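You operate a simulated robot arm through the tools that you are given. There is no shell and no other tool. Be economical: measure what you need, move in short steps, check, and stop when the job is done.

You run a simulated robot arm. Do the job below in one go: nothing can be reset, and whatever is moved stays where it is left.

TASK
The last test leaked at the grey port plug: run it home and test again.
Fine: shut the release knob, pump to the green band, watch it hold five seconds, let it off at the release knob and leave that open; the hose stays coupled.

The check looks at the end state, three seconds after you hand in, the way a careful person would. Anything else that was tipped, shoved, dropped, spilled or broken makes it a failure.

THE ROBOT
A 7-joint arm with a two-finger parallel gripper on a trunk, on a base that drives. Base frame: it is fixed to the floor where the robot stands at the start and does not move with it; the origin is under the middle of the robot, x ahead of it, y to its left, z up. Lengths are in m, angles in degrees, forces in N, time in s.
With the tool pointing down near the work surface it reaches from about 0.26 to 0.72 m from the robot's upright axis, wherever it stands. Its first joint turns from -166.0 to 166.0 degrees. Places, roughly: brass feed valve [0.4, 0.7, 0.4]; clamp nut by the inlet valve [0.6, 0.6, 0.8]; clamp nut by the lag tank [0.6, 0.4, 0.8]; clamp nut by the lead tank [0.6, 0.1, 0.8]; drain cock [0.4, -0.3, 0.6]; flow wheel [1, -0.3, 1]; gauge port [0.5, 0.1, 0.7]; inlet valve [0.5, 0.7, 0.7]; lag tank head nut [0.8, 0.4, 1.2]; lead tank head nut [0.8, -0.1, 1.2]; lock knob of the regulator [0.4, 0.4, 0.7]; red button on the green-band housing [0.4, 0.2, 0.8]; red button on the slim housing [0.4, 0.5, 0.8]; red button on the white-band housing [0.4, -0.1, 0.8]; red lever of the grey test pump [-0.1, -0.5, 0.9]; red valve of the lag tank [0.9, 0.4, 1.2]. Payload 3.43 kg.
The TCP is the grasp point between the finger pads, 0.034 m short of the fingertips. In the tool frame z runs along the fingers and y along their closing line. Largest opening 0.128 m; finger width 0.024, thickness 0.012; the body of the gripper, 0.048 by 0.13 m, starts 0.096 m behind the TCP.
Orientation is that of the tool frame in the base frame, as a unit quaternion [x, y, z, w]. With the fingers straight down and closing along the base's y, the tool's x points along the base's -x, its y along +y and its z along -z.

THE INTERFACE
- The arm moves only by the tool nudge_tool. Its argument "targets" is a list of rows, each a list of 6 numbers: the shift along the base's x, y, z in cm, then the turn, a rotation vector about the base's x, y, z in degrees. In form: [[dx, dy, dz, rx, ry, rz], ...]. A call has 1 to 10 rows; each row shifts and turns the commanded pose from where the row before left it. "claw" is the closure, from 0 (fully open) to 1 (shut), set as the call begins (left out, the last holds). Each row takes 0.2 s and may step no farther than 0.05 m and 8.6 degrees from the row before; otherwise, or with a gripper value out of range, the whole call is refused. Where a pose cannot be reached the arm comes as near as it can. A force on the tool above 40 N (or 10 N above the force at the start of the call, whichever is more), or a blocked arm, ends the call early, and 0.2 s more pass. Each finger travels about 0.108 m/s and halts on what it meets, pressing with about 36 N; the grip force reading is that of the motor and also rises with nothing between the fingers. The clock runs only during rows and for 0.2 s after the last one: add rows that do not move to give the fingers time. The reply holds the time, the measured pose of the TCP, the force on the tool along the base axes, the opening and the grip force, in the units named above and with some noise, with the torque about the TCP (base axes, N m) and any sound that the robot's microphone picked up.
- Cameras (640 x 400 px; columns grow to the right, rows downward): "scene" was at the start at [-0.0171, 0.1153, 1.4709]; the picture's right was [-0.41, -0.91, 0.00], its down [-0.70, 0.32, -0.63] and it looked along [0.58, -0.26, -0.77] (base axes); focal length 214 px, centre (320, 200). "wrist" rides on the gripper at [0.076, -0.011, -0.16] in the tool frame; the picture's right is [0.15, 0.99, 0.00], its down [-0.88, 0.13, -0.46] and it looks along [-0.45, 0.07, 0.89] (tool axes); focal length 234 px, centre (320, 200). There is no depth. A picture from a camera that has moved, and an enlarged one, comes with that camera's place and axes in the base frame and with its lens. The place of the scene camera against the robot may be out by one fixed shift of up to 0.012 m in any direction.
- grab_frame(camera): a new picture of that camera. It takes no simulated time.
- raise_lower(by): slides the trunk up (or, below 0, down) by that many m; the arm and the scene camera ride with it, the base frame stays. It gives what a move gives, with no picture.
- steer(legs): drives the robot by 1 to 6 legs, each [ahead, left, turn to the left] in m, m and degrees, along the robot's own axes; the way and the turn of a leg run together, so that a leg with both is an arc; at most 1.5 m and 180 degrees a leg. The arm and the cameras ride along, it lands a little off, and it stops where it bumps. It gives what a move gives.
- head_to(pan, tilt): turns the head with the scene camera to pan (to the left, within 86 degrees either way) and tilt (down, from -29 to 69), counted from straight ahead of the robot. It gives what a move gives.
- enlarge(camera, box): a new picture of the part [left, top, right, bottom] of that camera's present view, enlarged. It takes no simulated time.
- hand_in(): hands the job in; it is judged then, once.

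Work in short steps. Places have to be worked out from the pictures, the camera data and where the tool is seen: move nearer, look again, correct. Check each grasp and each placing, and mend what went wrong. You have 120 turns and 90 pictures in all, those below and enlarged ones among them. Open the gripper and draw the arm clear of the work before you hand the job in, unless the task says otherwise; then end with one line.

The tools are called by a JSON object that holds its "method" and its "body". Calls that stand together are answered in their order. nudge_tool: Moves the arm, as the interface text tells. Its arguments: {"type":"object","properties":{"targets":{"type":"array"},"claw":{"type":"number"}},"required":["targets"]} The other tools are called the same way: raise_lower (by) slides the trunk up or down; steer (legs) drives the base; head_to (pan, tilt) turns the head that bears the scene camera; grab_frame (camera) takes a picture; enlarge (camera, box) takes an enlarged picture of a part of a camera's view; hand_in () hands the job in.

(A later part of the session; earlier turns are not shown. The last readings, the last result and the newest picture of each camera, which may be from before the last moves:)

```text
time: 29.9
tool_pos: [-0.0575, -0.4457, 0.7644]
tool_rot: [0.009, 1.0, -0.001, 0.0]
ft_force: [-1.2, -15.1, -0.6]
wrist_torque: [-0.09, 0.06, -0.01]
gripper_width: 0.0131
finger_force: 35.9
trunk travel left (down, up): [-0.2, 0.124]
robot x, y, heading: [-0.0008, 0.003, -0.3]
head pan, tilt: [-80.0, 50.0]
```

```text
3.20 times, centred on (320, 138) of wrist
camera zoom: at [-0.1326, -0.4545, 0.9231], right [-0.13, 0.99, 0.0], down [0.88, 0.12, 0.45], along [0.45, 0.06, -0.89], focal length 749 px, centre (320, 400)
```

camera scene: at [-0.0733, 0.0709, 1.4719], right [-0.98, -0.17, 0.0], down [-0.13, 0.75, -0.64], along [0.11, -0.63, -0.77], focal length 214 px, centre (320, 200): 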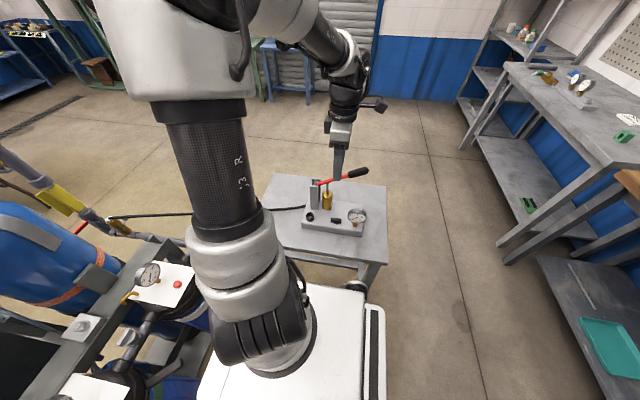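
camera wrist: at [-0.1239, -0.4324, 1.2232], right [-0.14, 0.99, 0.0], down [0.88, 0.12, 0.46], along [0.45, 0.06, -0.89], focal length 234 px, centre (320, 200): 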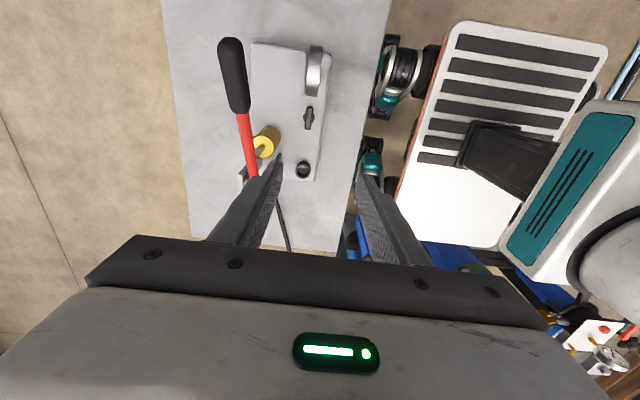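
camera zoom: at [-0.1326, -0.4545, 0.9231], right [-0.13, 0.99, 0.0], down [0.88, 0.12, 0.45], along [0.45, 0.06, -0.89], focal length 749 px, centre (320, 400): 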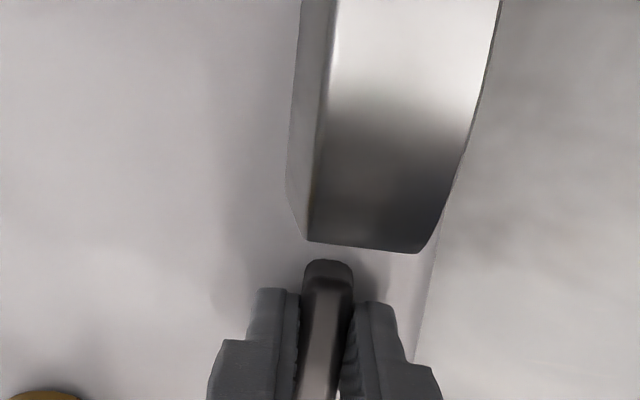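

The bar is gripped (13 mm). I relieve the side load with -3 mm in y and turn clockwise gently.

{"method": "nudge_tool", "body": {"targets": [[0, -0.3, 0, 0, 0, 0], [0, 0, 0, 0, 0, -5], [0, 0, 0, 0, 0, -5], [0, 0, 0, 0, 0, -5]]}}

{"method": "enlarge", "body": {"camera": "scene", "box": [285, 165, 385, 245]}}

```text
time: 30.9
tool_pos: [-0.0564, -0.4455, 0.7641]
tool_rot: [0.139, 0.99, 0.0, -0.001]
ft_force: [1.3, 3.6, 2.9]
wrist_torque: [-3.5, 3.23, 1.07]
gripper_width: 0.0128
finger_force: 35.9
trunk travel left (down, up): [-0.2, 0.124]
robot x, y, heading: [0.0039, -0.0007, -0.4]
head pan, tilt: [-80.0, 50.0]
```

```text
5.00 times, centred on (335, 205) of scene
camera zoom: at [-0.0727, 0.0719, 1.4718], right [-0.98, -0.17, 0.0], down [-0.13, 0.75, -0.64], along [0.11, -0.63, -0.77], focal length 1072 px, centre (245, 175)
```

zoom: 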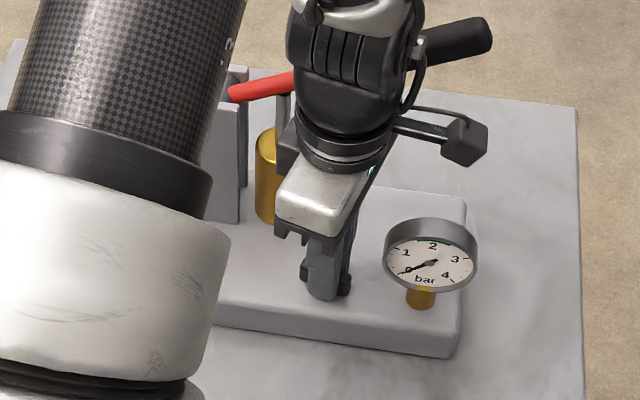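

The wrist torque is large (-3.5, 3.2): the gripper's upper part is pressing on the lever handle. I undo the turn at once, then release and rise.

{"method": "nudge_tool", "body": {"targets": [[0, 0, 0, 0, 0, 5], [0, 0, 0, 0, 0, 5], [0, 0, 0, 0, 0, 5]]}}

{"method": "nudge_tool", "body": {"targets": [[0, 0.3, 0, 0, 0, 0], [0, 0, 0, 0, 0, 0]], "claw": 0.65}}

```text
time: 31.6
tool_pos: [-0.0563, -0.4464, 0.7642]
tool_rot: [0.008, 1.0, 0.001, 0.0]
ft_force: [-1.9, -2.8, 0.2]
wrist_torque: [-0.13, -0.48, -0.03]
gripper_width: 0.0131
finger_force: 35.4
trunk travel left (down, up): [-0.2, 0.124]
robot x, y, heading: [-0.0005, -0.0029, -0.2]
head pan, tilt: [-80.0, 50.0]
```

```text
time: 32.2
tool_pos: [-0.0552, -0.4422, 0.7635]
tool_rot: [0.008, 1.0, 0.001, 0.0]
ft_force: [0.1, 0.1, -0.2]
wrist_torque: [-0.01, -0.02, -0.03]
gripper_width: 0.0451
finger_force: 0.1
trunk travel left (down, up): [-0.2, 0.124]
robot x, y, heading: [0.0006, -0.0023, -0.1]
head pan, tilt: [-80.0, 50.0]
```

Contact gone. I rise straight up and check the lever and knob.

{"method": "nudge_tool", "body": {"targets": [[0, 0, 4.5, 0, 0, 0], [0, 0, 4.9, 0, 0, 0], [0, 0, 4.9, 0, 0, 0], [0, 0, 4.9, 0, 0, 0], [0, 0, 4.9, 0, 0, 0]]}}

{"method": "enlarge", "body": {"camera": "scene", "box": [285, 165, 385, 245]}}

{"method": "grab_frame", "body": {"camera": "wrist"}}

```text
time: 33.5
tool_pos: [-0.0575, -0.4449, 1.0033]
tool_rot: [0.008, 1.0, 0.0, 0.0]
ft_force: [0.0, 0.2, -0.3]
wrist_torque: [0.03, -0.03, -0.01]
gripper_width: 0.0447
finger_force: 0.1
trunk travel left (down, up): [-0.2, 0.124]
robot x, y, heading: [0.0021, 0.0011, -0.1]
head pan, tilt: [-80.0, 50.0]
```

```text
5.00 times, centred on (335, 205) of scene
camera zoom: at [-0.0732, 0.0709, 1.4718], right [-0.98, -0.17, 0.0], down [-0.13, 0.75, -0.64], along [0.11, -0.63, -0.77], focal length 1072 px, centre (245, 175)
```

zoom: 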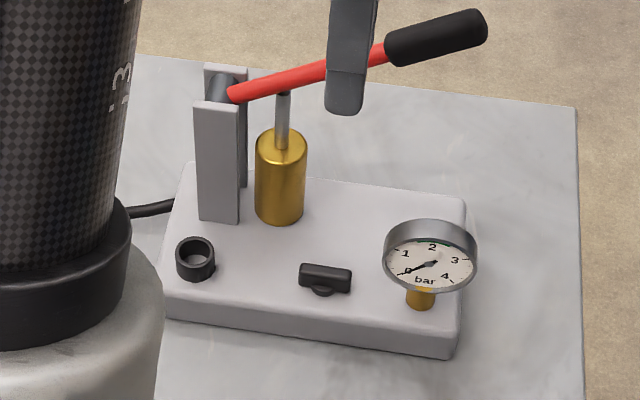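

```text
49 pictures are left
camera wrist: at [-0.1324, -0.4529, 1.1639], right [-0.13, 0.99, 0.0], down [0.88, 0.11, 0.46], along [0.45, 0.06, -0.89], focal length 234 px, centre (320, 200)
```

wrist: 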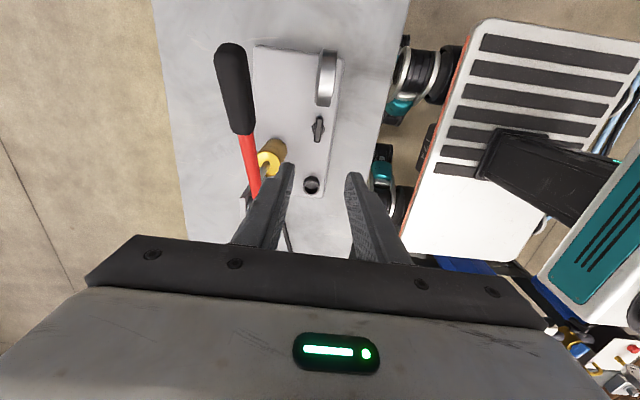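

Nothing was displaced. I'll use the lever: a down stroke with the knob still open should bring the handle low, out of the way of the gripper. I move above the handle to straddle it.

{"method": "nudge_tool", "body": {"targets": [[-2.5, -3, 3, 0, 0, 0], [-3, -3.9, 0, 0, 0, 0], [0, -1.5, 0, 0, 0, 0]], "claw": 0.45}}

{"method": "enlarge", "body": {"camera": "wrist", "box": [160, 0, 480, 200]}}

{"method": "enlarge", "body": {"camera": "scene", "box": [285, 145, 405, 245]}}

```text
time: 34.2
tool_pos: [-0.1124, -0.5272, 1.0345]
tool_rot: [0.008, 1.0, 0.0, 0.0]
ft_force: [-0.9, -0.4, 0.0]
wrist_torque: [-0.01, 0.02, 0.0]
gripper_width: 0.0707
finger_force: 0.1
trunk travel left (down, up): [-0.2, 0.124]
robot x, y, heading: [0.0014, 0.0005, -0.4]
head pan, tilt: [-80.0, 50.0]
```

```text
2.00 times, centred on (320, 100) of wrist
camera zoom: at [-0.1883, -0.5369, 1.1932], right [-0.13, 0.99, 0.0], down [0.88, 0.12, 0.46], along [0.45, 0.06, -0.89], focal length 468 px, centre (320, 400)
```

zoom: 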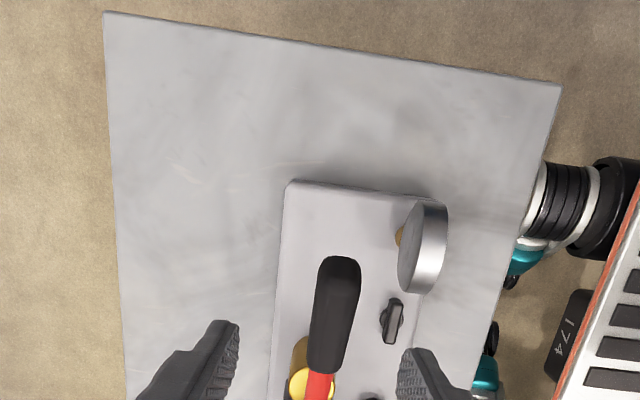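

```text
4.00 times, centred on (345, 195) of scene
camera zoom: at [-0.0734, 0.0708, 1.4718], right [-0.98, -0.17, 0.0], down [-0.13, 0.75, -0.64], along [0.11, -0.63, -0.77], focal length 858 px, centre (220, 220)
```

zoom: 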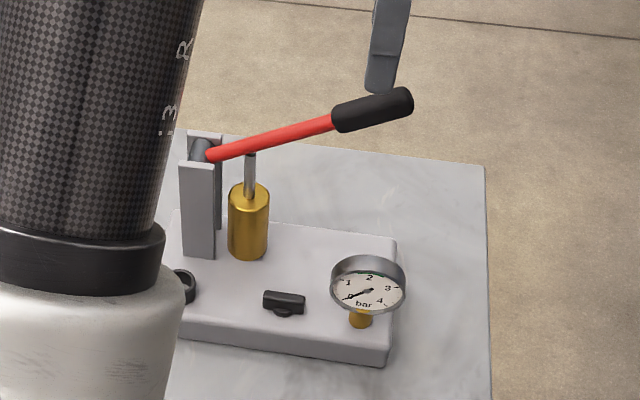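

Handle centre at about [-0.112, -0.518, 0.93]. I straddle it: shift +8 mm y and lower, then close.

{"method": "nudge_tool", "body": {"targets": [[0, 0.8, -3, 0, 0, 0], [0, 0, -3.5, 0, 0, 0], [0, 0, -3.5, 0, 0, 0]]}}

{"method": "nudge_tool", "body": {"targets": [[0, 0, 0, 0, 0, 0], [0, 0, 0, 0, 0, 0], [0, 0, 0, 0, 0, 0]], "claw": 1}}

{"method": "enlarge", "body": {"camera": "scene", "box": [285, 145, 405, 245]}}

```text
time: 35.0
tool_pos: [-0.1106, -0.5188, 0.9341]
tool_rot: [0.009, 1.0, 0.0, 0.0]
ft_force: [-0.4, -0.3, 0.5]
wrist_torque: [0.0, -0.01, -0.04]
gripper_width: 0.0703
finger_force: 0.1
trunk travel left (down, up): [-0.2, 0.124]
robot x, y, heading: [0.0024, -0.0019, -0.2]
head pan, tilt: [-80.0, 50.0]
```

```text
time: 35.9
tool_pos: [-0.111, -0.5215, 0.9347]
tool_rot: [0.008, 1.0, -0.001, 0.0]
ft_force: [-1.7, -13.0, 0.4]
wrist_torque: [0.13, 0.17, 0.97]
gripper_width: 0.022
finger_force: 36.2
trunk travel left (down, up): [-0.2, 0.124]
robot x, y, heading: [-0.0001, -0.001, 0.2]
head pan, tilt: [-80.0, 50.0]
```

```text
4.00 times, centred on (345, 195) of scene
camera zoom: at [-0.0734, 0.0697, 1.4719], right [-0.98, -0.17, 0.0], down [-0.13, 0.76, -0.64], along [0.11, -0.63, -0.77], focal length 858 px, centre (220, 220)
```

zoom: 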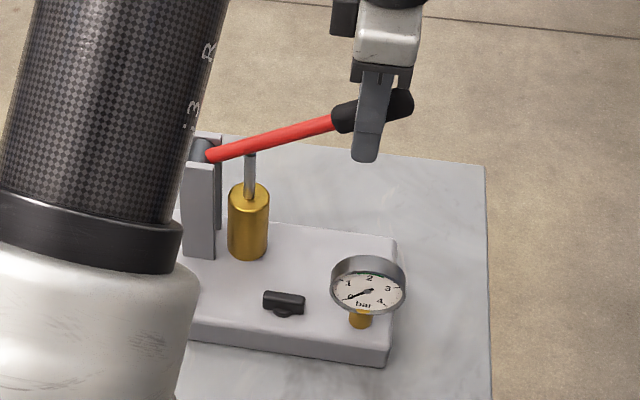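

Gripped. I relieve the load and start a down stroke along the arc about the pivot.

{"method": "nudge_tool", "body": {"targets": [[0, -0.3, 0, 0, 0, 2], [-0.65, 0, -1.3, 0, 0, 0], [-0.6, 0, -1.4, 0, 0, 0], [-0.45, 0, -1.5, 0, 0, 0]]}}

{"method": "enlarge", "body": {"camera": "scene", "box": [285, 145, 405, 245]}}

```text
time: 36.9
tool_pos: [-0.1294, -0.5228, 0.8931]
tool_rot: [-0.009, 1.0, 0.0, -0.001]
ft_force: [0.2, 3.8, 6.7]
wrist_torque: [-0.39, -1.14, -0.82]
gripper_width: 0.0221
finger_force: 36.2
trunk travel left (down, up): [-0.2, 0.124]
robot x, y, heading: [-0.0003, 0.0005, 0.2]
head pan, tilt: [-80.0, 50.0]
```

```text
4.00 times, centred on (345, 195) of scene
camera zoom: at [-0.0732, 0.0719, 1.4718], right [-0.98, -0.17, 0.0], down [-0.13, 0.75, -0.64], along [0.11, -0.63, -0.77], focal length 858 px, centre (220, 220)
```

zoom: 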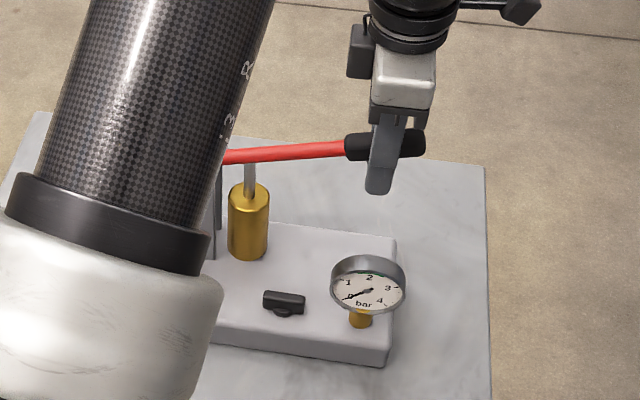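

The lever follows easily (7 N). I continue down.

{"method": "nudge_tool", "body": {"targets": [[-0.35, 0, -1.5, 0, 0, -1], [-0.25, 0, -1.5, 0, 0, 0], [-0.1, 0, -1.5, 0, 0, 0], [0, 0, -1.0, 0, 0, 0]]}}

{"method": "enlarge", "body": {"camera": "scene", "box": [285, 145, 405, 245]}}

```text
time: 37.9
tool_pos: [-0.1376, -0.5222, 0.838]
tool_rot: [0.0, 1.0, 0.001, 0.0]
ft_force: [-3.1, 8.2, 8.5]
wrist_torque: [0.06, -1.2, 0.02]
gripper_width: 0.0216
finger_force: 35.7
trunk travel left (down, up): [-0.2, 0.124]
robot x, y, heading: [-0.0015, 0.0031, 0.0]
head pan, tilt: [-80.0, 50.0]
```

```text
4.00 times, centred on (345, 195) of scene
camera zoom: at [-0.0734, 0.0721, 1.4718], right [-0.98, -0.17, 0.0], down [-0.13, 0.75, -0.64], along [0.11, -0.63, -0.77], focal length 858 px, centre (220, 220)
```

zoom: 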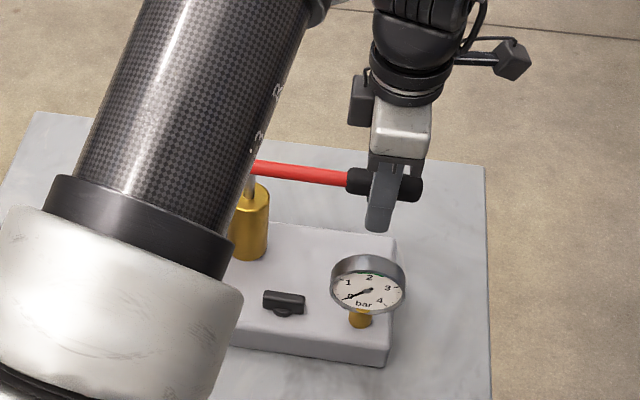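

The gauge stays near 0 (knob open), lever at z≈0.838. I go down a bit further till resistance.

{"method": "nudge_tool", "body": {"targets": [[0.1, -0.1, -1.2, 0, 0, 0], [0.2, 0, -1.2, 0, 0, 0], [0.3, 0, -1.2, 0, 0, 0]]}}

{"method": "enlarge", "body": {"camera": "scene", "box": [285, 145, 405, 245]}}

```text
time: 38.6
tool_pos: [-0.1335, -0.5226, 0.8145]
tool_rot: [0.0, 1.0, 0.001, -0.002]
ft_force: [2.7, 10.3, 22.6]
wrist_torque: [0.59, -0.22, 0.25]
gripper_width: 0.0218
finger_force: 35.8
trunk travel left (down, up): [-0.2, 0.124]
robot x, y, heading: [-0.007, 0.0013, -0.1]
head pan, tilt: [-80.0, 50.0]
stopped in row 3: the force on the tool passed its limit at 50 N (the readings are from after the stop); the commanded pose is now the measured one
```

```text
4.00 times, centred on (345, 195) of scene
camera zoom: at [-0.0728, 0.0735, 1.472], right [-0.98, -0.17, 0.0], down [-0.13, 0.75, -0.64], along [0.11, -0.63, -0.76], focal length 858 px, centre (220, 220)
```

zoom: 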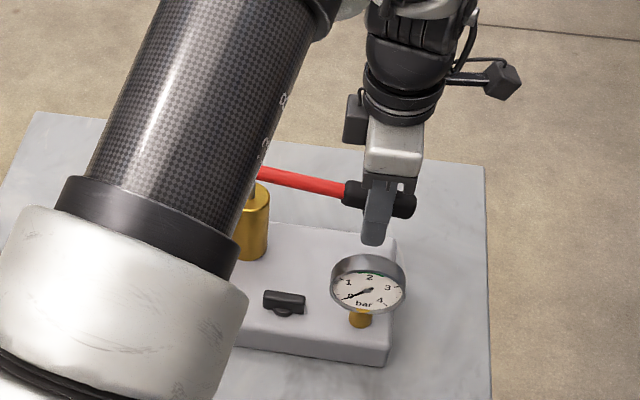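

Bottom stop at handle z≈0.815. I open and rise to see if the lever stays down.

{"method": "nudge_tool", "body": {"targets": [[0, 0, 0, 0, 0, 0], [0, 0, 0, 0, 0, 0], [0, 0, 4, 0, 0, 0], [0, 0, 4.9, 0, 0, 0], [0, 0, 4.9, 0, 0, 0], [0, 0, 2.5, 0, 0, 0]], "claw": 0.55}}

{"method": "enlarge", "body": {"camera": "scene", "box": [285, 145, 405, 245]}}

```text
time: 40.0
tool_pos: [-0.1346, -0.5239, 0.9748]
tool_rot: [0.0, 1.0, 0.0, -0.002]
ft_force: [0.8, 0.5, -0.4]
wrist_torque: [-0.02, 0.01, 0.03]
gripper_width: 0.0576
finger_force: 0.0
trunk travel left (down, up): [-0.2, 0.124]
robot x, y, heading: [-0.0007, 0.0043, 0.4]
head pan, tilt: [-80.0, 50.0]
```

```text
4.00 times, centred on (345, 195) of scene
camera zoom: at [-0.0733, 0.0712, 1.4718], right [-0.98, -0.17, 0.0], down [-0.13, 0.75, -0.64], along [0.11, -0.63, -0.77], focal length 858 px, centre (220, 220)
```

zoom: 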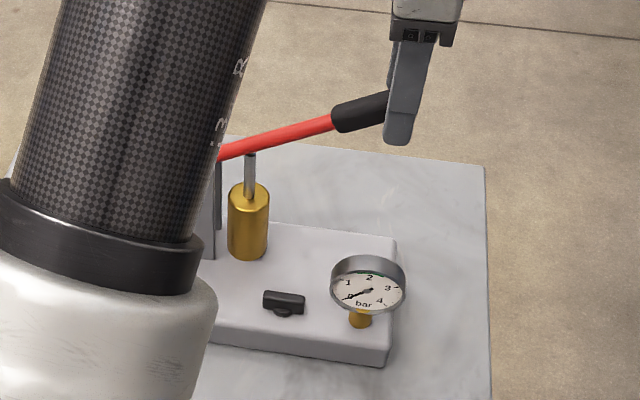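

The lever springs back up, so it stays in the way of an upright gripper. Instead I'll lean the tool toward the robot (fingers pointing down and -y), with the fingers closing along x, and work the knob from the robot's side. First I rise and move off, turning the tool -90°.

{"method": "nudge_tool", "body": {"targets": [[0, 0, 4.5, 0, 0, 0], [2.5, 4, 0, 0, 0, 0], [2.5, 4, 0, 0, 0, -8.5], [2.5, 3.5, 0, 0, 0, -8.5], [2, 0, 0, 0, 0, -8.5], [0, 0, 0, 0, 0, -8.5], [0, 0, 0, 0, 0, -8.5], [0, 0, 0, 0, 0, -8.5], [0, 0, 0, 0, 0, -8.5], [0, 0, 0, 0, 0, -8.5]]}}

{"method": "nudge_tool", "body": {"targets": [[0, 0, 0, 0, 0, -8.5], [0, 0, 0, 0, 0, -8.5], [0, 0, 0, 0, 0, -5], [0, 0, 0, -8, 0, 0], [0, 0, 0, -8, 0, 0], [0, 0, 0, -8, 0, 0], [0, 0, 0, -6, 0, 0]], "claw": 1}}

{"method": "grab_frame", "body": {"camera": "scene"}}

```text
time: 42.2
tool_pos: [-0.0398, -0.4084, 1.0192]
tool_rot: [0.561, 0.828, 0.001, -0.001]
ft_force: [1.1, 0.2, -0.1]
wrist_torque: [0.0, -0.03, 0.02]
gripper_width: 0.0577
finger_force: 0.1
trunk travel left (down, up): [-0.2, 0.124]
robot x, y, heading: [0.0025, 0.0043, -0.1]
head pan, tilt: [-80.0, 50.0]
```

```text
time: 43.8
tool_pos: [-0.0406, -0.4091, 1.019]
tool_rot: [0.684, 0.682, -0.183, 0.182]
ft_force: [-0.5, -0.1, -0.7]
wrist_torque: [0.0, -0.01, 0.02]
gripper_width: 0.0
finger_force: 33.4
trunk travel left (down, up): [-0.2, 0.124]
robot x, y, heading: [-0.0003, 0.0019, -0.2]
head pan, tilt: [-80.0, 50.0]
```

```text
41 pictures are left
camera scene: at [-0.0733, 0.0711, 1.4718], right [-0.98, -0.17, 0.0], down [-0.13, 0.75, -0.64], along [0.11, -0.63, -0.77], focal length 214 px, centre (320, 200)
```

scene: 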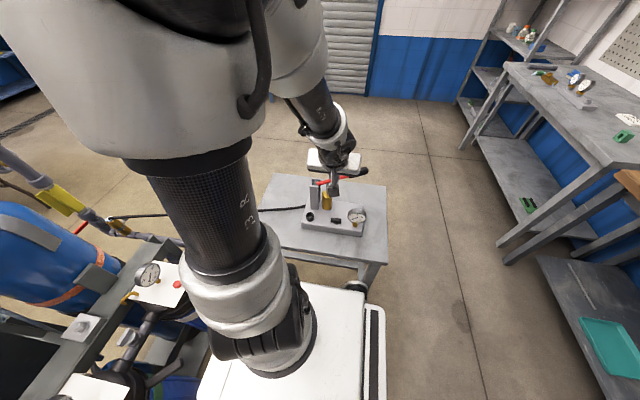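

Lean is right (fingers point 30° toward -y). With fingers shut I descend at x≈-0.030 on the robot's side of the bar's +x end.

{"method": "nudge_tool", "body": {"targets": [[1.06, 1.5, -4, 0, 0, 0], [0, 0, -4.9, 0, 0, 0], [0, 0, -4.9, 0, 0, 0], [0, 0, -4.9, 0, 0, 0], [0, 0, -4, 0, 0, 0], [0, 0, -2.7, 0, 0, 0]]}}

{"method": "enlarge", "body": {"camera": "scene", "box": [295, 175, 375, 240]}}

{"method": "enlarge", "body": {"camera": "wrist", "box": [220, 50, 420, 200]}}

```text
time: 45.2
tool_pos: [-0.0284, -0.3925, 0.7665]
tool_rot: [0.683, 0.683, -0.182, 0.183]
ft_force: [0.2, -1.2, -0.8]
wrist_torque: [0.02, 0.0, 0.0]
gripper_width: 0.0001
finger_force: 33.0
trunk travel left (down, up): [-0.2, 0.124]
robot x, y, heading: [-0.0005, -0.0006, -0.3]
head pan, tilt: [-80.0, 50.0]
```

```text
6.15 times, centred on (335, 208) of scene
camera zoom: at [-0.0733, 0.0712, 1.4719], right [-0.98, -0.17, 0.0], down [-0.13, 0.75, -0.64], along [0.11, -0.63, -0.77], focal length 1320 px, centre (228, 154)
```

zoom: 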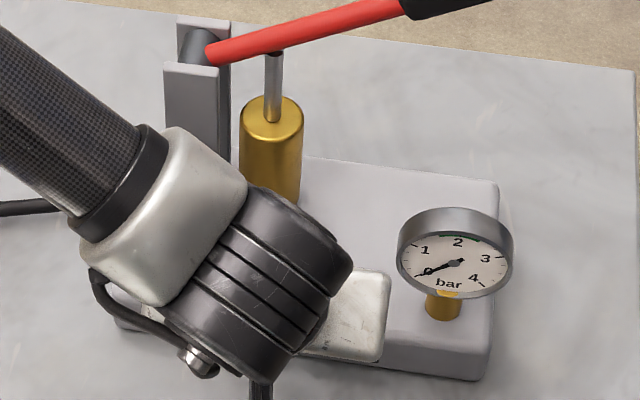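

```text
2.67 times, centred on (320, 125) of wrist
camera zoom: at [-0.0398, -0.2473, 0.8667], right [0.99, 0.13, -0.07], down [0.13, -0.54, 0.83], along [0.07, -0.83, -0.55], focal length 624 px, centre (320, 400)
```

zoom: 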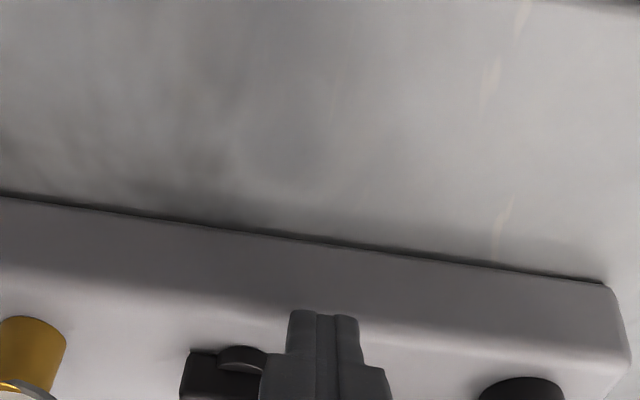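

I look at the lower part of this wrist view to see the bar against the fingers.

{"method": "enlarge", "body": {"camera": "wrist", "box": [240, 140, 400, 260]}}

```text
3.33 times, centred on (320, 200) of wrist
camera zoom: at [-0.0398, -0.2473, 0.8667], right [0.99, 0.13, -0.07], down [0.13, -0.54, 0.83], along [0.07, -0.83, -0.55], focal length 781 px, centre (320, 200)
```

zoom: 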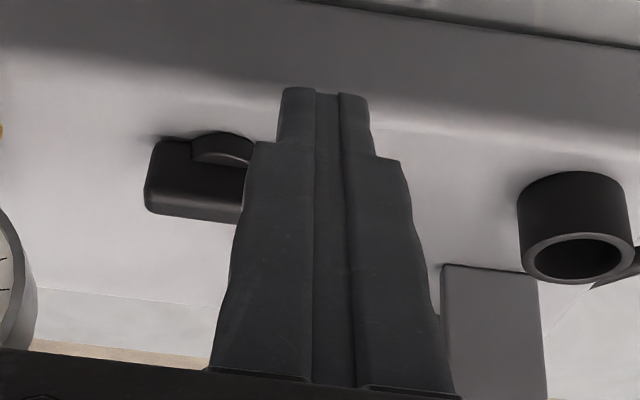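

Bar centre ≈[-0.053, -0.4465, 0.732], right end near x=-0.029, in front of the fingers. I lower 5 mm and push toward -y on that end, which turns it clockwise.

{"method": "nudge_tool", "body": {"targets": [[0, 0, -0.5, 0, 0, 0], [0, -1, 0, 0, 0, 0], [0, -1, 0, 0, 0, 0], [0, -0.7, 0, 0, 0, 0], [0, -0.5, 0, 0, 0, 0]]}}

{"method": "enlarge", "body": {"camera": "wrist", "box": [240, 140, 400, 260]}}

```text
time: 46.4
tool_pos: [-0.0274, -0.4251, 0.7614]
tool_rot: [0.683, 0.683, -0.181, 0.183]
ft_force: [2.7, 2.1, 0.7]
wrist_torque: [-0.01, -0.05, 0.05]
gripper_width: 0.0
finger_force: 33.0
trunk travel left (down, up): [-0.2, 0.124]
robot x, y, heading: [0.0005, 0.0011, -0.1]
head pan, tilt: [-80.0, 50.0]
```

```text
3.33 times, centred on (320, 200) of wrist
camera zoom: at [-0.0399, -0.2794, 0.862], right [0.99, 0.13, -0.07], down [0.13, -0.54, 0.83], along [0.07, -0.83, -0.55], focal length 781 px, centre (320, 200)
```

zoom: 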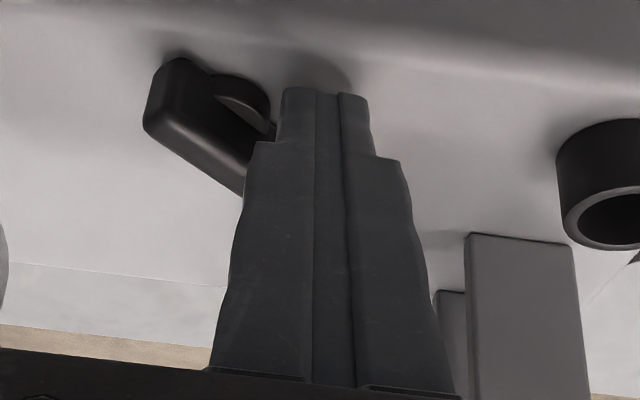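

It turns easily, ~35° so far. I keep following the arc (-y, then -x).

{"method": "nudge_tool", "body": {"targets": [[-0.3, -0.6, 0, 0, 0, 0], [-0.5, -0.5, 0, 0, 0, 0], [-0.6, -0.3, 0, 0, 0, 0]]}}

{"method": "enlarge", "body": {"camera": "wrist", "box": [240, 140, 400, 260]}}

```text
time: 47.2
tool_pos: [-0.0371, -0.4382, 0.7611]
tool_rot: [0.682, 0.685, -0.179, 0.183]
ft_force: [24.8, 18.7, 9.1]
wrist_torque: [0.28, -0.43, 0.03]
gripper_width: 0.0
finger_force: 33.4
trunk travel left (down, up): [-0.2, 0.124]
robot x, y, heading: [0.0009, 0.0008, 0.1]
head pan, tilt: [-80.0, 50.0]
```

```text
3.33 times, centred on (320, 200) of wrist
camera zoom: at [-0.0508, -0.2919, 0.8615], right [0.99, 0.13, -0.07], down [0.13, -0.54, 0.83], along [0.08, -0.83, -0.55], focal length 781 px, centre (320, 200)
```

zoom: 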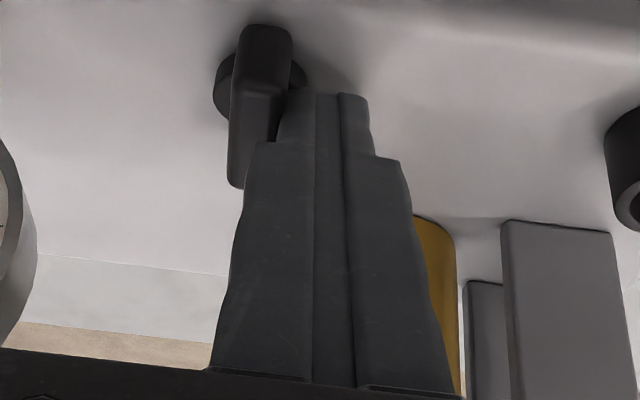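

It reached about 90° and met firm resistance. I back off, open, and take a proper grip across the bar (now along y) to feel the stop.

{"method": "nudge_tool", "body": {"targets": [[0.8, 0, 0, 0, 0, 0], [0, 3.5, 0.5, 0, 0, 0], [-1.2, 1, 0, 0, 0, 0], [-1.2, 0, 0, 0, 0, 0], [0, 0, 0, 0, 0, 0]], "claw": 1}}

{"method": "nudge_tool", "body": {"targets": [[0, 0, 0, 0, 0, 0], [0, 0, 0, 0, 0, 0]], "claw": 0.65}}

{"method": "enlarge", "body": {"camera": "wrist", "box": [240, 140, 400, 260]}}

```text
time: 48.4
tool_pos: [-0.0603, -0.3945, 0.7666]
tool_rot: [0.684, 0.683, -0.181, 0.181]
ft_force: [-0.2, -0.1, 0.1]
wrist_torque: [-0.05, 0.02, -0.01]
gripper_width: 0.0001
finger_force: 32.9
trunk travel left (down, up): [-0.2, 0.124]
robot x, y, heading: [0.0007, -0.0037, -0.0]
head pan, tilt: [-80.0, 50.0]
```

```text
time: 49.0
tool_pos: [-0.0595, -0.3934, 0.7662]
tool_rot: [0.683, 0.683, -0.181, 0.183]
ft_force: [0.4, -0.4, 0.3]
wrist_torque: [-0.01, 0.02, -0.04]
gripper_width: 0.0448
finger_force: 0.0
trunk travel left (down, up): [-0.2, 0.124]
robot x, y, heading: [-0.0003, 0.0009, -0.3]
head pan, tilt: [-80.0, 50.0]
```

```text
3.33 times, centred on (320, 200) of wrist
camera zoom: at [-0.0707, -0.2479, 0.867], right [0.99, 0.13, -0.07], down [0.13, -0.54, 0.83], along [0.07, -0.83, -0.55], focal length 781 px, centre (320, 200)
```

zoom: 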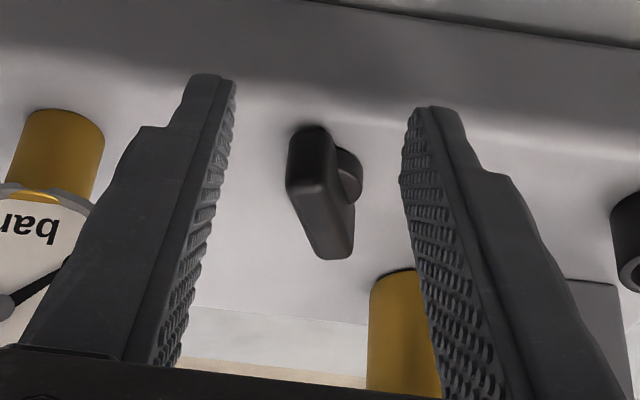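

The bar is at ~80°. I narrow the opening (gauge clearance), centre on the bar and advance.

{"method": "nudge_tool", "body": {"targets": [[0.5, 0, 0, 0, 0, 0], [0, -1, -0.2, 0, 0, 0], [0, -1, -0.2, 0, 0, 0], [0, -1, 0, 0, 0, 0]], "claw": 0.75}}

{"method": "nudge_tool", "body": {"targets": [[0, 0, 0, 0, 0, 0], [0, 0, 0, 0, 0, 0]], "claw": 1}}

{"method": "enlarge", "body": {"camera": "wrist", "box": [240, 140, 400, 260]}}

```text
time: 50.0
tool_pos: [-0.0527, -0.4239, 0.7625]
tool_rot: [0.683, 0.683, -0.182, 0.182]
ft_force: [-0.2, 0.3, 0.7]
wrist_torque: [0.0, 0.0, -0.01]
gripper_width: 0.0321
finger_force: 0.1
trunk travel left (down, up): [-0.2, 0.124]
robot x, y, heading: [0.0008, 0.0027, 0.1]
head pan, tilt: [-80.0, 50.0]
```

```text
time: 50.6
tool_pos: [-0.0543, -0.4246, 0.7612]
tool_rot: [0.684, 0.683, -0.182, 0.181]
ft_force: [-1.5, 1.3, 0.0]
wrist_torque: [0.37, 0.1, 0.01]
gripper_width: 0.013
finger_force: 36.2
trunk travel left (down, up): [-0.2, 0.124]
robot x, y, heading: [0.0036, -0.0017, 0.1]
head pan, tilt: [-80.0, 50.0]
```

```text
3.33 times, centred on (320, 200) of wrist
camera zoom: at [-0.0653, -0.278, 0.8628], right [0.99, 0.13, -0.07], down [0.13, -0.54, 0.83], along [0.07, -0.83, -0.55], focal length 781 px, centre (320, 200)
```

zoom: 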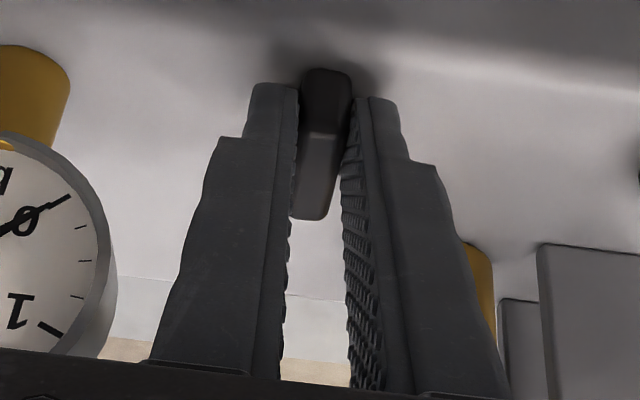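

Gripped flush at 90°. I turn on clockwise about the knob axis to find the stop.

{"method": "nudge_tool", "body": {"targets": [[0.19, -0.01, 0, 0, 0, -5], [0.19, -0.02, 0, 0, 0, -5], [0.19, -0.04, 0, 0, 0, -5], [0.18, -0.05, 0, 0, 0, -5]]}}

{"method": "enlarge", "body": {"camera": "wrist", "box": [240, 140, 400, 260]}}

```text
time: 51.6
tool_pos: [-0.0475, -0.4236, 0.7612]
tool_rot: [0.792, 0.554, -0.211, 0.146]
ft_force: [-8.7, 11.8, 2.1]
wrist_torque: [0.36, 0.31, 1.01]
gripper_width: 0.021
finger_force: 35.7
trunk travel left (down, up): [-0.2, 0.124]
robot x, y, heading: [0.004, 0.0026, 0.1]
head pan, tilt: [-80.0, 50.0]
```

```text
3.33 times, centred on (320, 200) of wrist
camera zoom: at [-0.0085, -0.2825, 0.863], right [0.97, -0.22, -0.08], down [-0.06, -0.55, 0.83], along [-0.23, -0.8, -0.55], focal length 781 px, centre (320, 200)
```

zoom: 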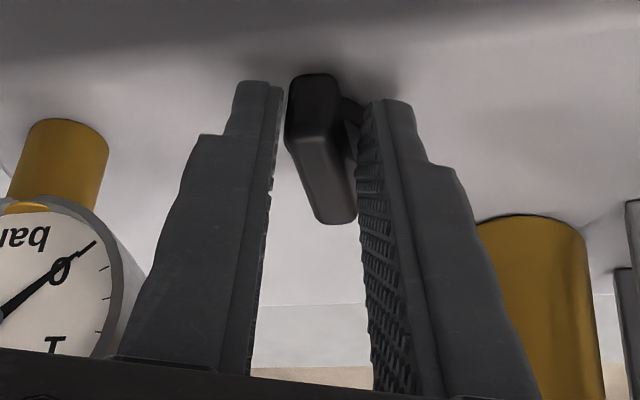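

The bar stopped at 90° and pried the fingers apart: it's shut. I turn back 20°, open, and draw back.

{"method": "nudge_tool", "body": {"targets": [[-0.18, 0.05, 0, 0, 0, 5], [-0.19, 0.04, 0, 0, 0, 5], [-0.19, 0.02, 0, 0, 0, 5], [-0.19, 0.01, 0, 0, 0, 5]]}}

{"method": "nudge_tool", "body": {"targets": [[0, 0, 0, 0, 0, 0], [0, 1.5, 0.3, 0, 0, 0], [0, 2, 0.5, 0, 0, 0], [0, 0, 4, 0, 0, 0], [0, 0, 4.9, 0, 0, 0], [0, 0, 4.9, 0, 0, 0], [0, 0, 4.9, 0, 0, 0], [0, 0, 4.9, 0, 0, 0]], "claw": 0.75}}

{"method": "enlarge", "body": {"camera": "scene", "box": [285, 145, 405, 245]}}

```text
time: 52.6
tool_pos: [-0.0553, -0.4235, 0.7614]
tool_rot: [0.684, 0.683, -0.181, 0.182]
ft_force: [-5.2, 14.3, -1.2]
wrist_torque: [0.98, 0.25, -0.2]
gripper_width: 0.0129
finger_force: 36.0
trunk travel left (down, up): [-0.2, 0.124]
robot x, y, heading: [-0.003, -0.0032, 0.2]
head pan, tilt: [-80.0, 50.0]
```

```text
time: 54.4
tool_pos: [-0.0544, -0.3892, 1.0067]
tool_rot: [0.684, 0.683, -0.181, 0.181]
ft_force: [-0.9, -0.5, 0.3]
wrist_torque: [0.04, 0.0, 0.0]
gripper_width: 0.032
finger_force: 0.2
trunk travel left (down, up): [-0.2, 0.124]
robot x, y, heading: [-0.0018, 0.0004, -0.0]
head pan, tilt: [-80.0, 50.0]
```

```text
4.00 times, centred on (345, 195) of scene
camera zoom: at [-0.0733, 0.071, 1.4717], right [-0.98, -0.17, 0.0], down [-0.13, 0.75, -0.64], along [0.11, -0.63, -0.77], focal length 858 px, centre (220, 220)
```

zoom: 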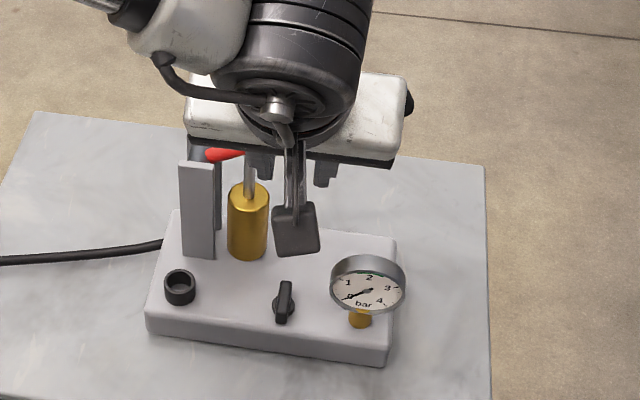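

Knob is across at 90°, shut. Now I shut the fingers, stand the tool upright and move over the handle at [-0.12, -0.523] to push it down.

{"method": "nudge_tool", "body": {"targets": [[0, 0, 4, 8, 0, 0], [-2, -2, 0, 8, 0, 0], [-2, -4, 0, 8, 0, 0], [-2.5, -4, 0, 6, 0, 0], [0, -3.4, 0, 0, 0, 0], [0, 0, -2, 0, 0, 0], [0, 0, -2, 0, 0, 0]], "claw": 1}}

{"method": "enlarge", "body": {"camera": "scene", "box": [285, 145, 405, 245]}}

```text
time: 56.0
tool_pos: [-0.119, -0.5234, 1.0071]
tool_rot: [0.708, 0.707, 0.001, -0.001]
ft_force: [0.3, 0.0, -0.1]
wrist_torque: [-0.01, 0.03, -0.02]
gripper_width: 0.0
finger_force: 32.6
trunk travel left (down, up): [-0.2, 0.124]
robot x, y, heading: [-0.0021, 0.0015, -0.2]
head pan, tilt: [-80.0, 50.0]
```

```text
4.00 times, centred on (345, 195) of scene
camera zoom: at [-0.0733, 0.0711, 1.4718], right [-0.98, -0.17, 0.0], down [-0.13, 0.75, -0.64], along [0.11, -0.63, -0.77], focal length 858 px, centre (220, 220)
```

zoom: 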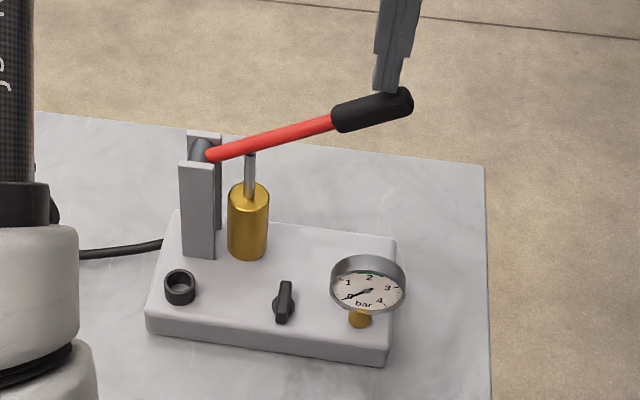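

The tip is right above the handle. One down stroke, then I look at the gauge.

{"method": "nudge_tool", "body": {"targets": [[0, 0, -3, 0, 0, 0], [0, 0, -3, 0, 0, 0], [0, 0, -3, 0, 0, 0], [0, 0, -2.5, 0, 0, 0], [0, 0, -1.5, 0, 0, 0]]}}

{"method": "enlarge", "body": {"camera": "scene", "box": [285, 145, 405, 245]}}

```text
time: 57.2
tool_pos: [-0.1194, -0.5227, 0.879]
tool_rot: [0.707, 0.707, 0.0, 0.0]
ft_force: [-2.0, 6.4, 25.6]
wrist_torque: [0.26, -0.2, 0.09]
gripper_width: 0.0002
finger_force: 32.7
trunk travel left (down, up): [-0.2, 0.124]
robot x, y, heading: [0.003, 0.0011, -0.2]
head pan, tilt: [-80.0, 50.0]
```

```text
4.00 times, centred on (345, 195) of scene
camera zoom: at [-0.073, 0.0733, 1.4723], right [-0.98, -0.17, 0.0], down [-0.13, 0.75, -0.64], along [0.11, -0.63, -0.76], focal length 858 px, centre (220, 220)
```

zoom: 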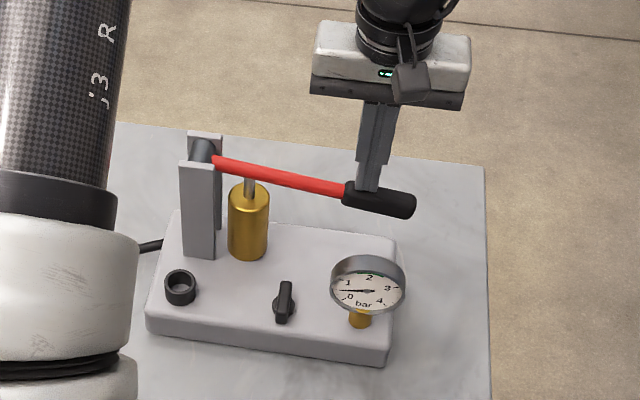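

Pressure rose to roughly 0.7 bar. Second stroke: up and down again, then read the gauge enlarged.

{"method": "nudge_tool", "body": {"targets": [[0, 0, 4, 0, 0, 0], [0, 0, 4.5, 0, 0, 0], [0, 0, 4, 0, 0, 0], [0, 0, 0, 0, 0, 0], [0, 0, -3, 0, 0, 0], [0, 0, -3, 0, 0, 0], [0, 0, -3, 0, 0, 0], [0, 0, -2.5, 0, 0, 0], [0, 0, -1, 0, 0, 0]]}}

{"method": "enlarge", "body": {"camera": "scene", "box": [350, 195, 400, 235]}}

```text
time: 59.2
tool_pos: [-0.1183, -0.5233, 0.8786]
tool_rot: [0.707, 0.707, -0.001, 0.0]
ft_force: [0.6, 5.5, 29.0]
wrist_torque: [0.23, -0.33, 0.08]
gripper_width: 0.0
finger_force: 32.6
trunk travel left (down, up): [-0.2, 0.124]
robot x, y, heading: [0.0034, 0.0028, -0.0]
head pan, tilt: [-80.0, 50.0]
```

```text
10.00 times, centred on (375, 215) of scene
camera zoom: at [-0.0728, 0.0734, 1.4724], right [-0.98, -0.17, 0.0], down [-0.13, 0.75, -0.64], along [0.11, -0.63, -0.76], focal length 2145 px, centre (-230, 50)
```

zoom: 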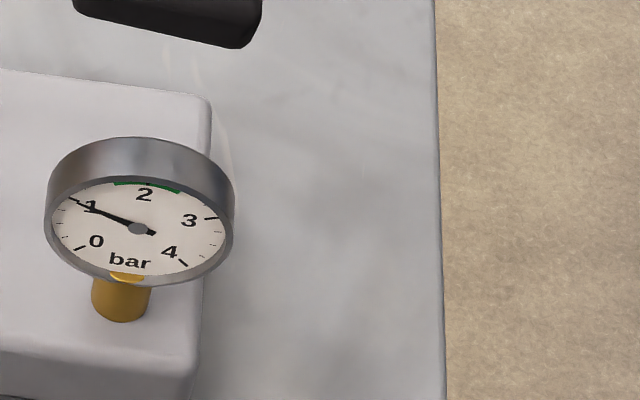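

1.0 bar after two strokes; the green band is around 1.7–2.3. Two more strokes.

{"method": "nudge_tool", "body": {"targets": [[0, 0, 4, 0, 0, 0], [0, 0, 4.5, 0, 0, 0], [0, 0, 3.5, 0, 0, 0], [0, 0, 0, 0, 0, 0], [0, 0, -3, 0, 0, 0], [0, 0, -3, 0, 0, 0], [0, 0, -3, 0, 0, 0], [0, 0, -2.5, 0, 0, 0], [0, 0, -0.5, 0, 0, 0]]}}

{"method": "enlarge", "body": {"camera": "scene", "box": [350, 195, 400, 235]}}

```text
time: 61.2
tool_pos: [-0.1191, -0.523, 0.8795]
tool_rot: [0.708, 0.706, 0.0, 0.001]
ft_force: [0.6, 4.3, 27.3]
wrist_torque: [0.18, -0.28, 0.05]
gripper_width: 0.0004
finger_force: 33.0
trunk travel left (down, up): [-0.2, 0.124]
robot x, y, heading: [0.0011, -0.0003, 0.2]
head pan, tilt: [-80.0, 50.0]
```

```text
10.00 times, centred on (375, 215) of scene
camera zoom: at [-0.0729, 0.0733, 1.4723], right [-0.98, -0.17, 0.0], down [-0.13, 0.75, -0.64], along [0.11, -0.63, -0.76], focal length 2145 px, centre (-230, 50)
```

zoom: 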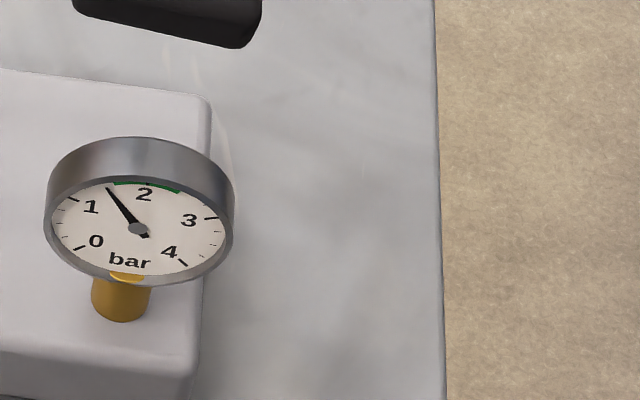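

About 1.5 bar, just below green. One more stroke should land near 2.0; then I lift clear so the lever is free.

{"method": "nudge_tool", "body": {"targets": [[0, 0, 4, 0, 0, 0], [0, 0, 4.5, 0, 0, 0], [0, 0, 3, 0, 0, 0], [0, 0, 0, 0, 0, 0], [0, 0, -3, 0, 0, 0], [0, 0, -3, 0, 0, 0], [0, 0, -3, 0, 0, 0], [0, 0, -2.5, 0, 0, 0]]}}

{"method": "enlarge", "body": {"camera": "scene", "box": [350, 195, 400, 235]}}

```text
time: 63.0
tool_pos: [-0.1197, -0.5229, 0.879]
tool_rot: [0.708, 0.707, 0.0, 0.0]
ft_force: [-0.6, 7.0, 23.2]
wrist_torque: [0.25, -0.18, 0.1]
gripper_width: 0.0
finger_force: 32.5
trunk travel left (down, up): [-0.2, 0.124]
robot x, y, heading: [0.0029, -0.0026, -0.2]
head pan, tilt: [-80.0, 50.0]
```

```text
10.00 times, centred on (375, 215) of scene
camera zoom: at [-0.073, 0.0733, 1.4723], right [-0.98, -0.17, 0.0], down [-0.13, 0.75, -0.64], along [0.11, -0.63, -0.76], focal length 2145 px, centre (-230, 50)
```

zoom: 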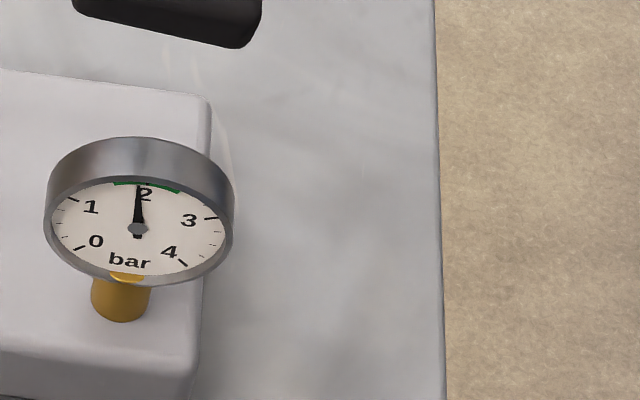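

Needle in the green, about 1.95 bar at t=63. I lift clear and wait over five seconds.

{"method": "nudge_tool", "body": {"targets": [[0, 0, 4, 0, 0, 0], [0, 0, 4.5, 0, 0, 0], [0, 0, 4, 0, 0, 0], [0, 0, 2, 0, 0, 0], [0, 0, 0, 0, 0, 0], [0, 0, 0, 0, 0, 0], [0, 0, 0, 0, 0, 0]]}}

{"method": "enlarge", "body": {"camera": "scene", "box": [350, 195, 400, 235]}}

{"method": "nudge_tool", "body": {"targets": [[0, 0, 0, 0, 0, 0], [0, 0, 0, 0, 0, 0], [0, 0, 0, 0, 0, 0], [0, 0, 0, 0, 0, 0], [0, 0, 0, 0, 0, 0], [0, 0, 0, 0, 0, 0], [0, 0, 0, 0, 0, 0], [0, 0, 0, 0, 0, 0], [0, 0, 0, 0, 0, 0], [0, 0, 0, 0, 0, 0]]}}

{"method": "nudge_tool", "body": {"targets": [[0, 0, 0, 0, 0, 0], [0, 0, 0, 0, 0, 0], [0, 0, 0, 0, 0, 0], [0, 0, 0, 0, 0, 0], [0, 0, 0, 0, 0, 0], [0, 0, 0, 0, 0, 0], [0, 0, 0, 0, 0, 0], [0, 0, 0, 0, 0, 0], [0, 0, 0, 0, 0, 0], [0, 0, 0, 0, 0, 0]]}}

{"method": "nudge_tool", "body": {"targets": [[0, 0, 0, 0, 0, 0], [0, 0, 0, 0, 0, 0], [0, 0, 0, 0, 0, 0], [0, 0, 0, 0, 0, 0], [0, 0, 0, 0, 0, 0], [0, 0, 0, 0, 0, 0], [0, 0, 0, 0, 0, 0], [0, 0, 0, 0, 0, 0], [0, 0, 0, 0, 0, 0], [0, 0, 0, 0, 0, 0]]}}

{"method": "enlarge", "body": {"camera": "scene", "box": [350, 195, 400, 235]}}

```text
time: 64.6
tool_pos: [-0.1192, -0.5233, 1.0197]
tool_rot: [0.707, 0.707, 0.002, -0.001]
ft_force: [0.3, 0.1, 0.0]
wrist_torque: [-0.03, 0.0, 0.03]
gripper_width: 0.0001
finger_force: 33.2
trunk travel left (down, up): [-0.2, 0.124]
robot x, y, heading: [0.0018, -0.0028, 0.1]
head pan, tilt: [-80.0, 50.0]
```

```text
10.00 times, centred on (375, 215) of scene
camera zoom: at [-0.0733, 0.0711, 1.4718], right [-0.98, -0.17, 0.0], down [-0.13, 0.75, -0.64], along [0.11, -0.63, -0.77], focal length 2145 px, centre (-230, 50)
```

zoom: 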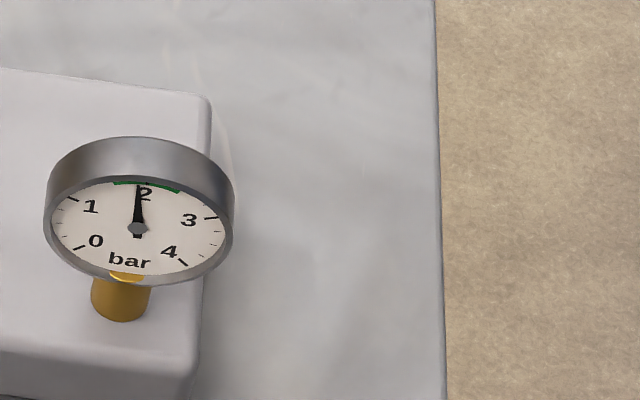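

```text
time: 66.8
tool_pos: [-0.118, -0.5227, 1.021]
tool_rot: [0.707, 0.707, 0.001, -0.001]
ft_force: [-0.1, -0.7, -0.2]
wrist_torque: [0.01, 0.01, -0.02]
gripper_width: 0.0002
finger_force: 33.3
trunk travel left (down, up): [-0.2, 0.124]
robot x, y, heading: [-0.0023, 0.0025, 0.2]
head pan, tilt: [-80.0, 50.0]
```

```text
time: 69.0
tool_pos: [-0.119, -0.5241, 1.02]
tool_rot: [0.708, 0.707, 0.001, -0.001]
ft_force: [-0.7, 0.9, 0.0]
wrist_torque: [0.01, 0.0, -0.01]
gripper_width: 0.0
finger_force: 33.4
trunk travel left (down, up): [-0.2, 0.124]
robot x, y, heading: [-0.0042, 0.0024, 0.1]
head pan, tilt: [-80.0, 50.0]
```

```text
time: 71.2
tool_pos: [-0.1184, -0.5232, 1.0196]
tool_rot: [0.707, 0.707, 0.001, -0.001]
ft_force: [0.0, -0.7, 0.0]
wrist_torque: [0.03, -0.02, -0.02]
gripper_width: 0.0001
finger_force: 33.4
trunk travel left (down, up): [-0.2, 0.124]
robot x, y, heading: [-0.0003, 0.0013, 0.1]
head pan, tilt: [-80.0, 50.0]
```

```text
10.00 times, centred on (375, 215) of scene
camera zoom: at [-0.0733, 0.0711, 1.4718], right [-0.98, -0.17, 0.0], down [-0.13, 0.75, -0.64], along [0.11, -0.63, -0.77], focal length 2145 px, centre (-230, 50)
```

zoom: 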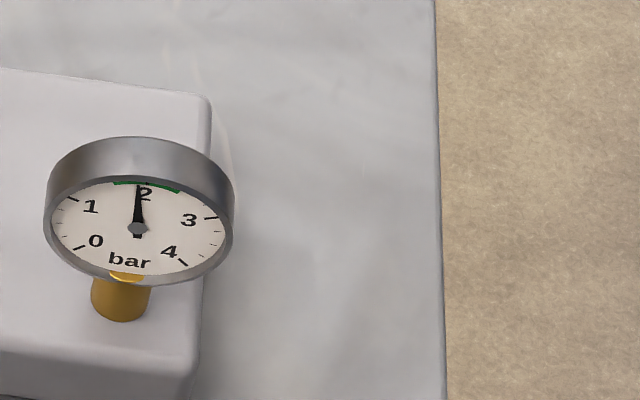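

Steady at ~1.95 bar for over seven seconds: it holds. Now I go back to the knob in the leaned pose to open it.

{"method": "nudge_tool", "body": {"targets": [[0, 3.4, 2.5, 0, 0, 0], [2.5, 4, 0, -6, 0, 0], [2, 4, 0, -8, 0, 0], [2, 2, 0, -8, 0, 0], [0, 0, -4, -8, 0, 0], [0, 0, -4.9, 0, 0, 0], [0, 0, -4.9, 0, 0, 0], [0, 0, -4.9, 0, 0, 0], [0, 0, -4.9, 0, 0, 0]], "claw": 0.75}}

{"method": "nudge_tool", "body": {"targets": [[0, 0, -2, 0, 0, 0], [0, 0, -2, 0, 0, 0]]}}

{"method": "enlarge", "body": {"camera": "wrist", "box": [240, 140, 400, 260]}}

```text
time: 73.2
tool_pos: [-0.0527, -0.3898, 0.8149]
tool_rot: [0.683, 0.683, -0.183, 0.183]
ft_force: [-0.3, 0.0, 0.0]
wrist_torque: [-0.05, 0.0, -0.01]
gripper_width: 0.032
finger_force: 0.0
out of reach, approached as far as the arm can: row 5
trunk travel left (down, up): [-0.2, 0.124]
robot x, y, heading: [-0.0011, 0.0057, -0.2]
head pan, tilt: [-80.0, 50.0]
```

```text
time: 73.8
tool_pos: [-0.0532, -0.3897, 0.7743]
tool_rot: [0.684, 0.683, -0.182, 0.183]
ft_force: [-0.1, 0.7, -0.6]
wrist_torque: [0.0, -0.02, 0.0]
gripper_width: 0.0319
finger_force: 0.0
trunk travel left (down, up): [-0.2, 0.124]
robot x, y, heading: [-0.001, -0.0009, -0.0]
head pan, tilt: [-80.0, 50.0]
```

```text
3.33 times, centred on (320, 200) of wrist
camera zoom: at [-0.0638, -0.2436, 0.8744], right [0.99, 0.13, -0.07], down [0.13, -0.54, 0.83], along [0.07, -0.83, -0.55], focal length 781 px, centre (320, 200)
```

zoom: 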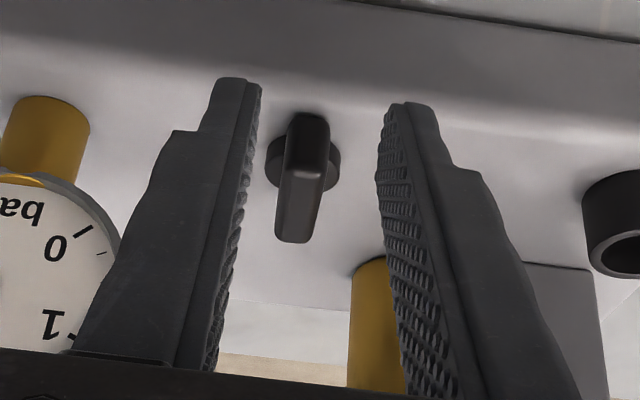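

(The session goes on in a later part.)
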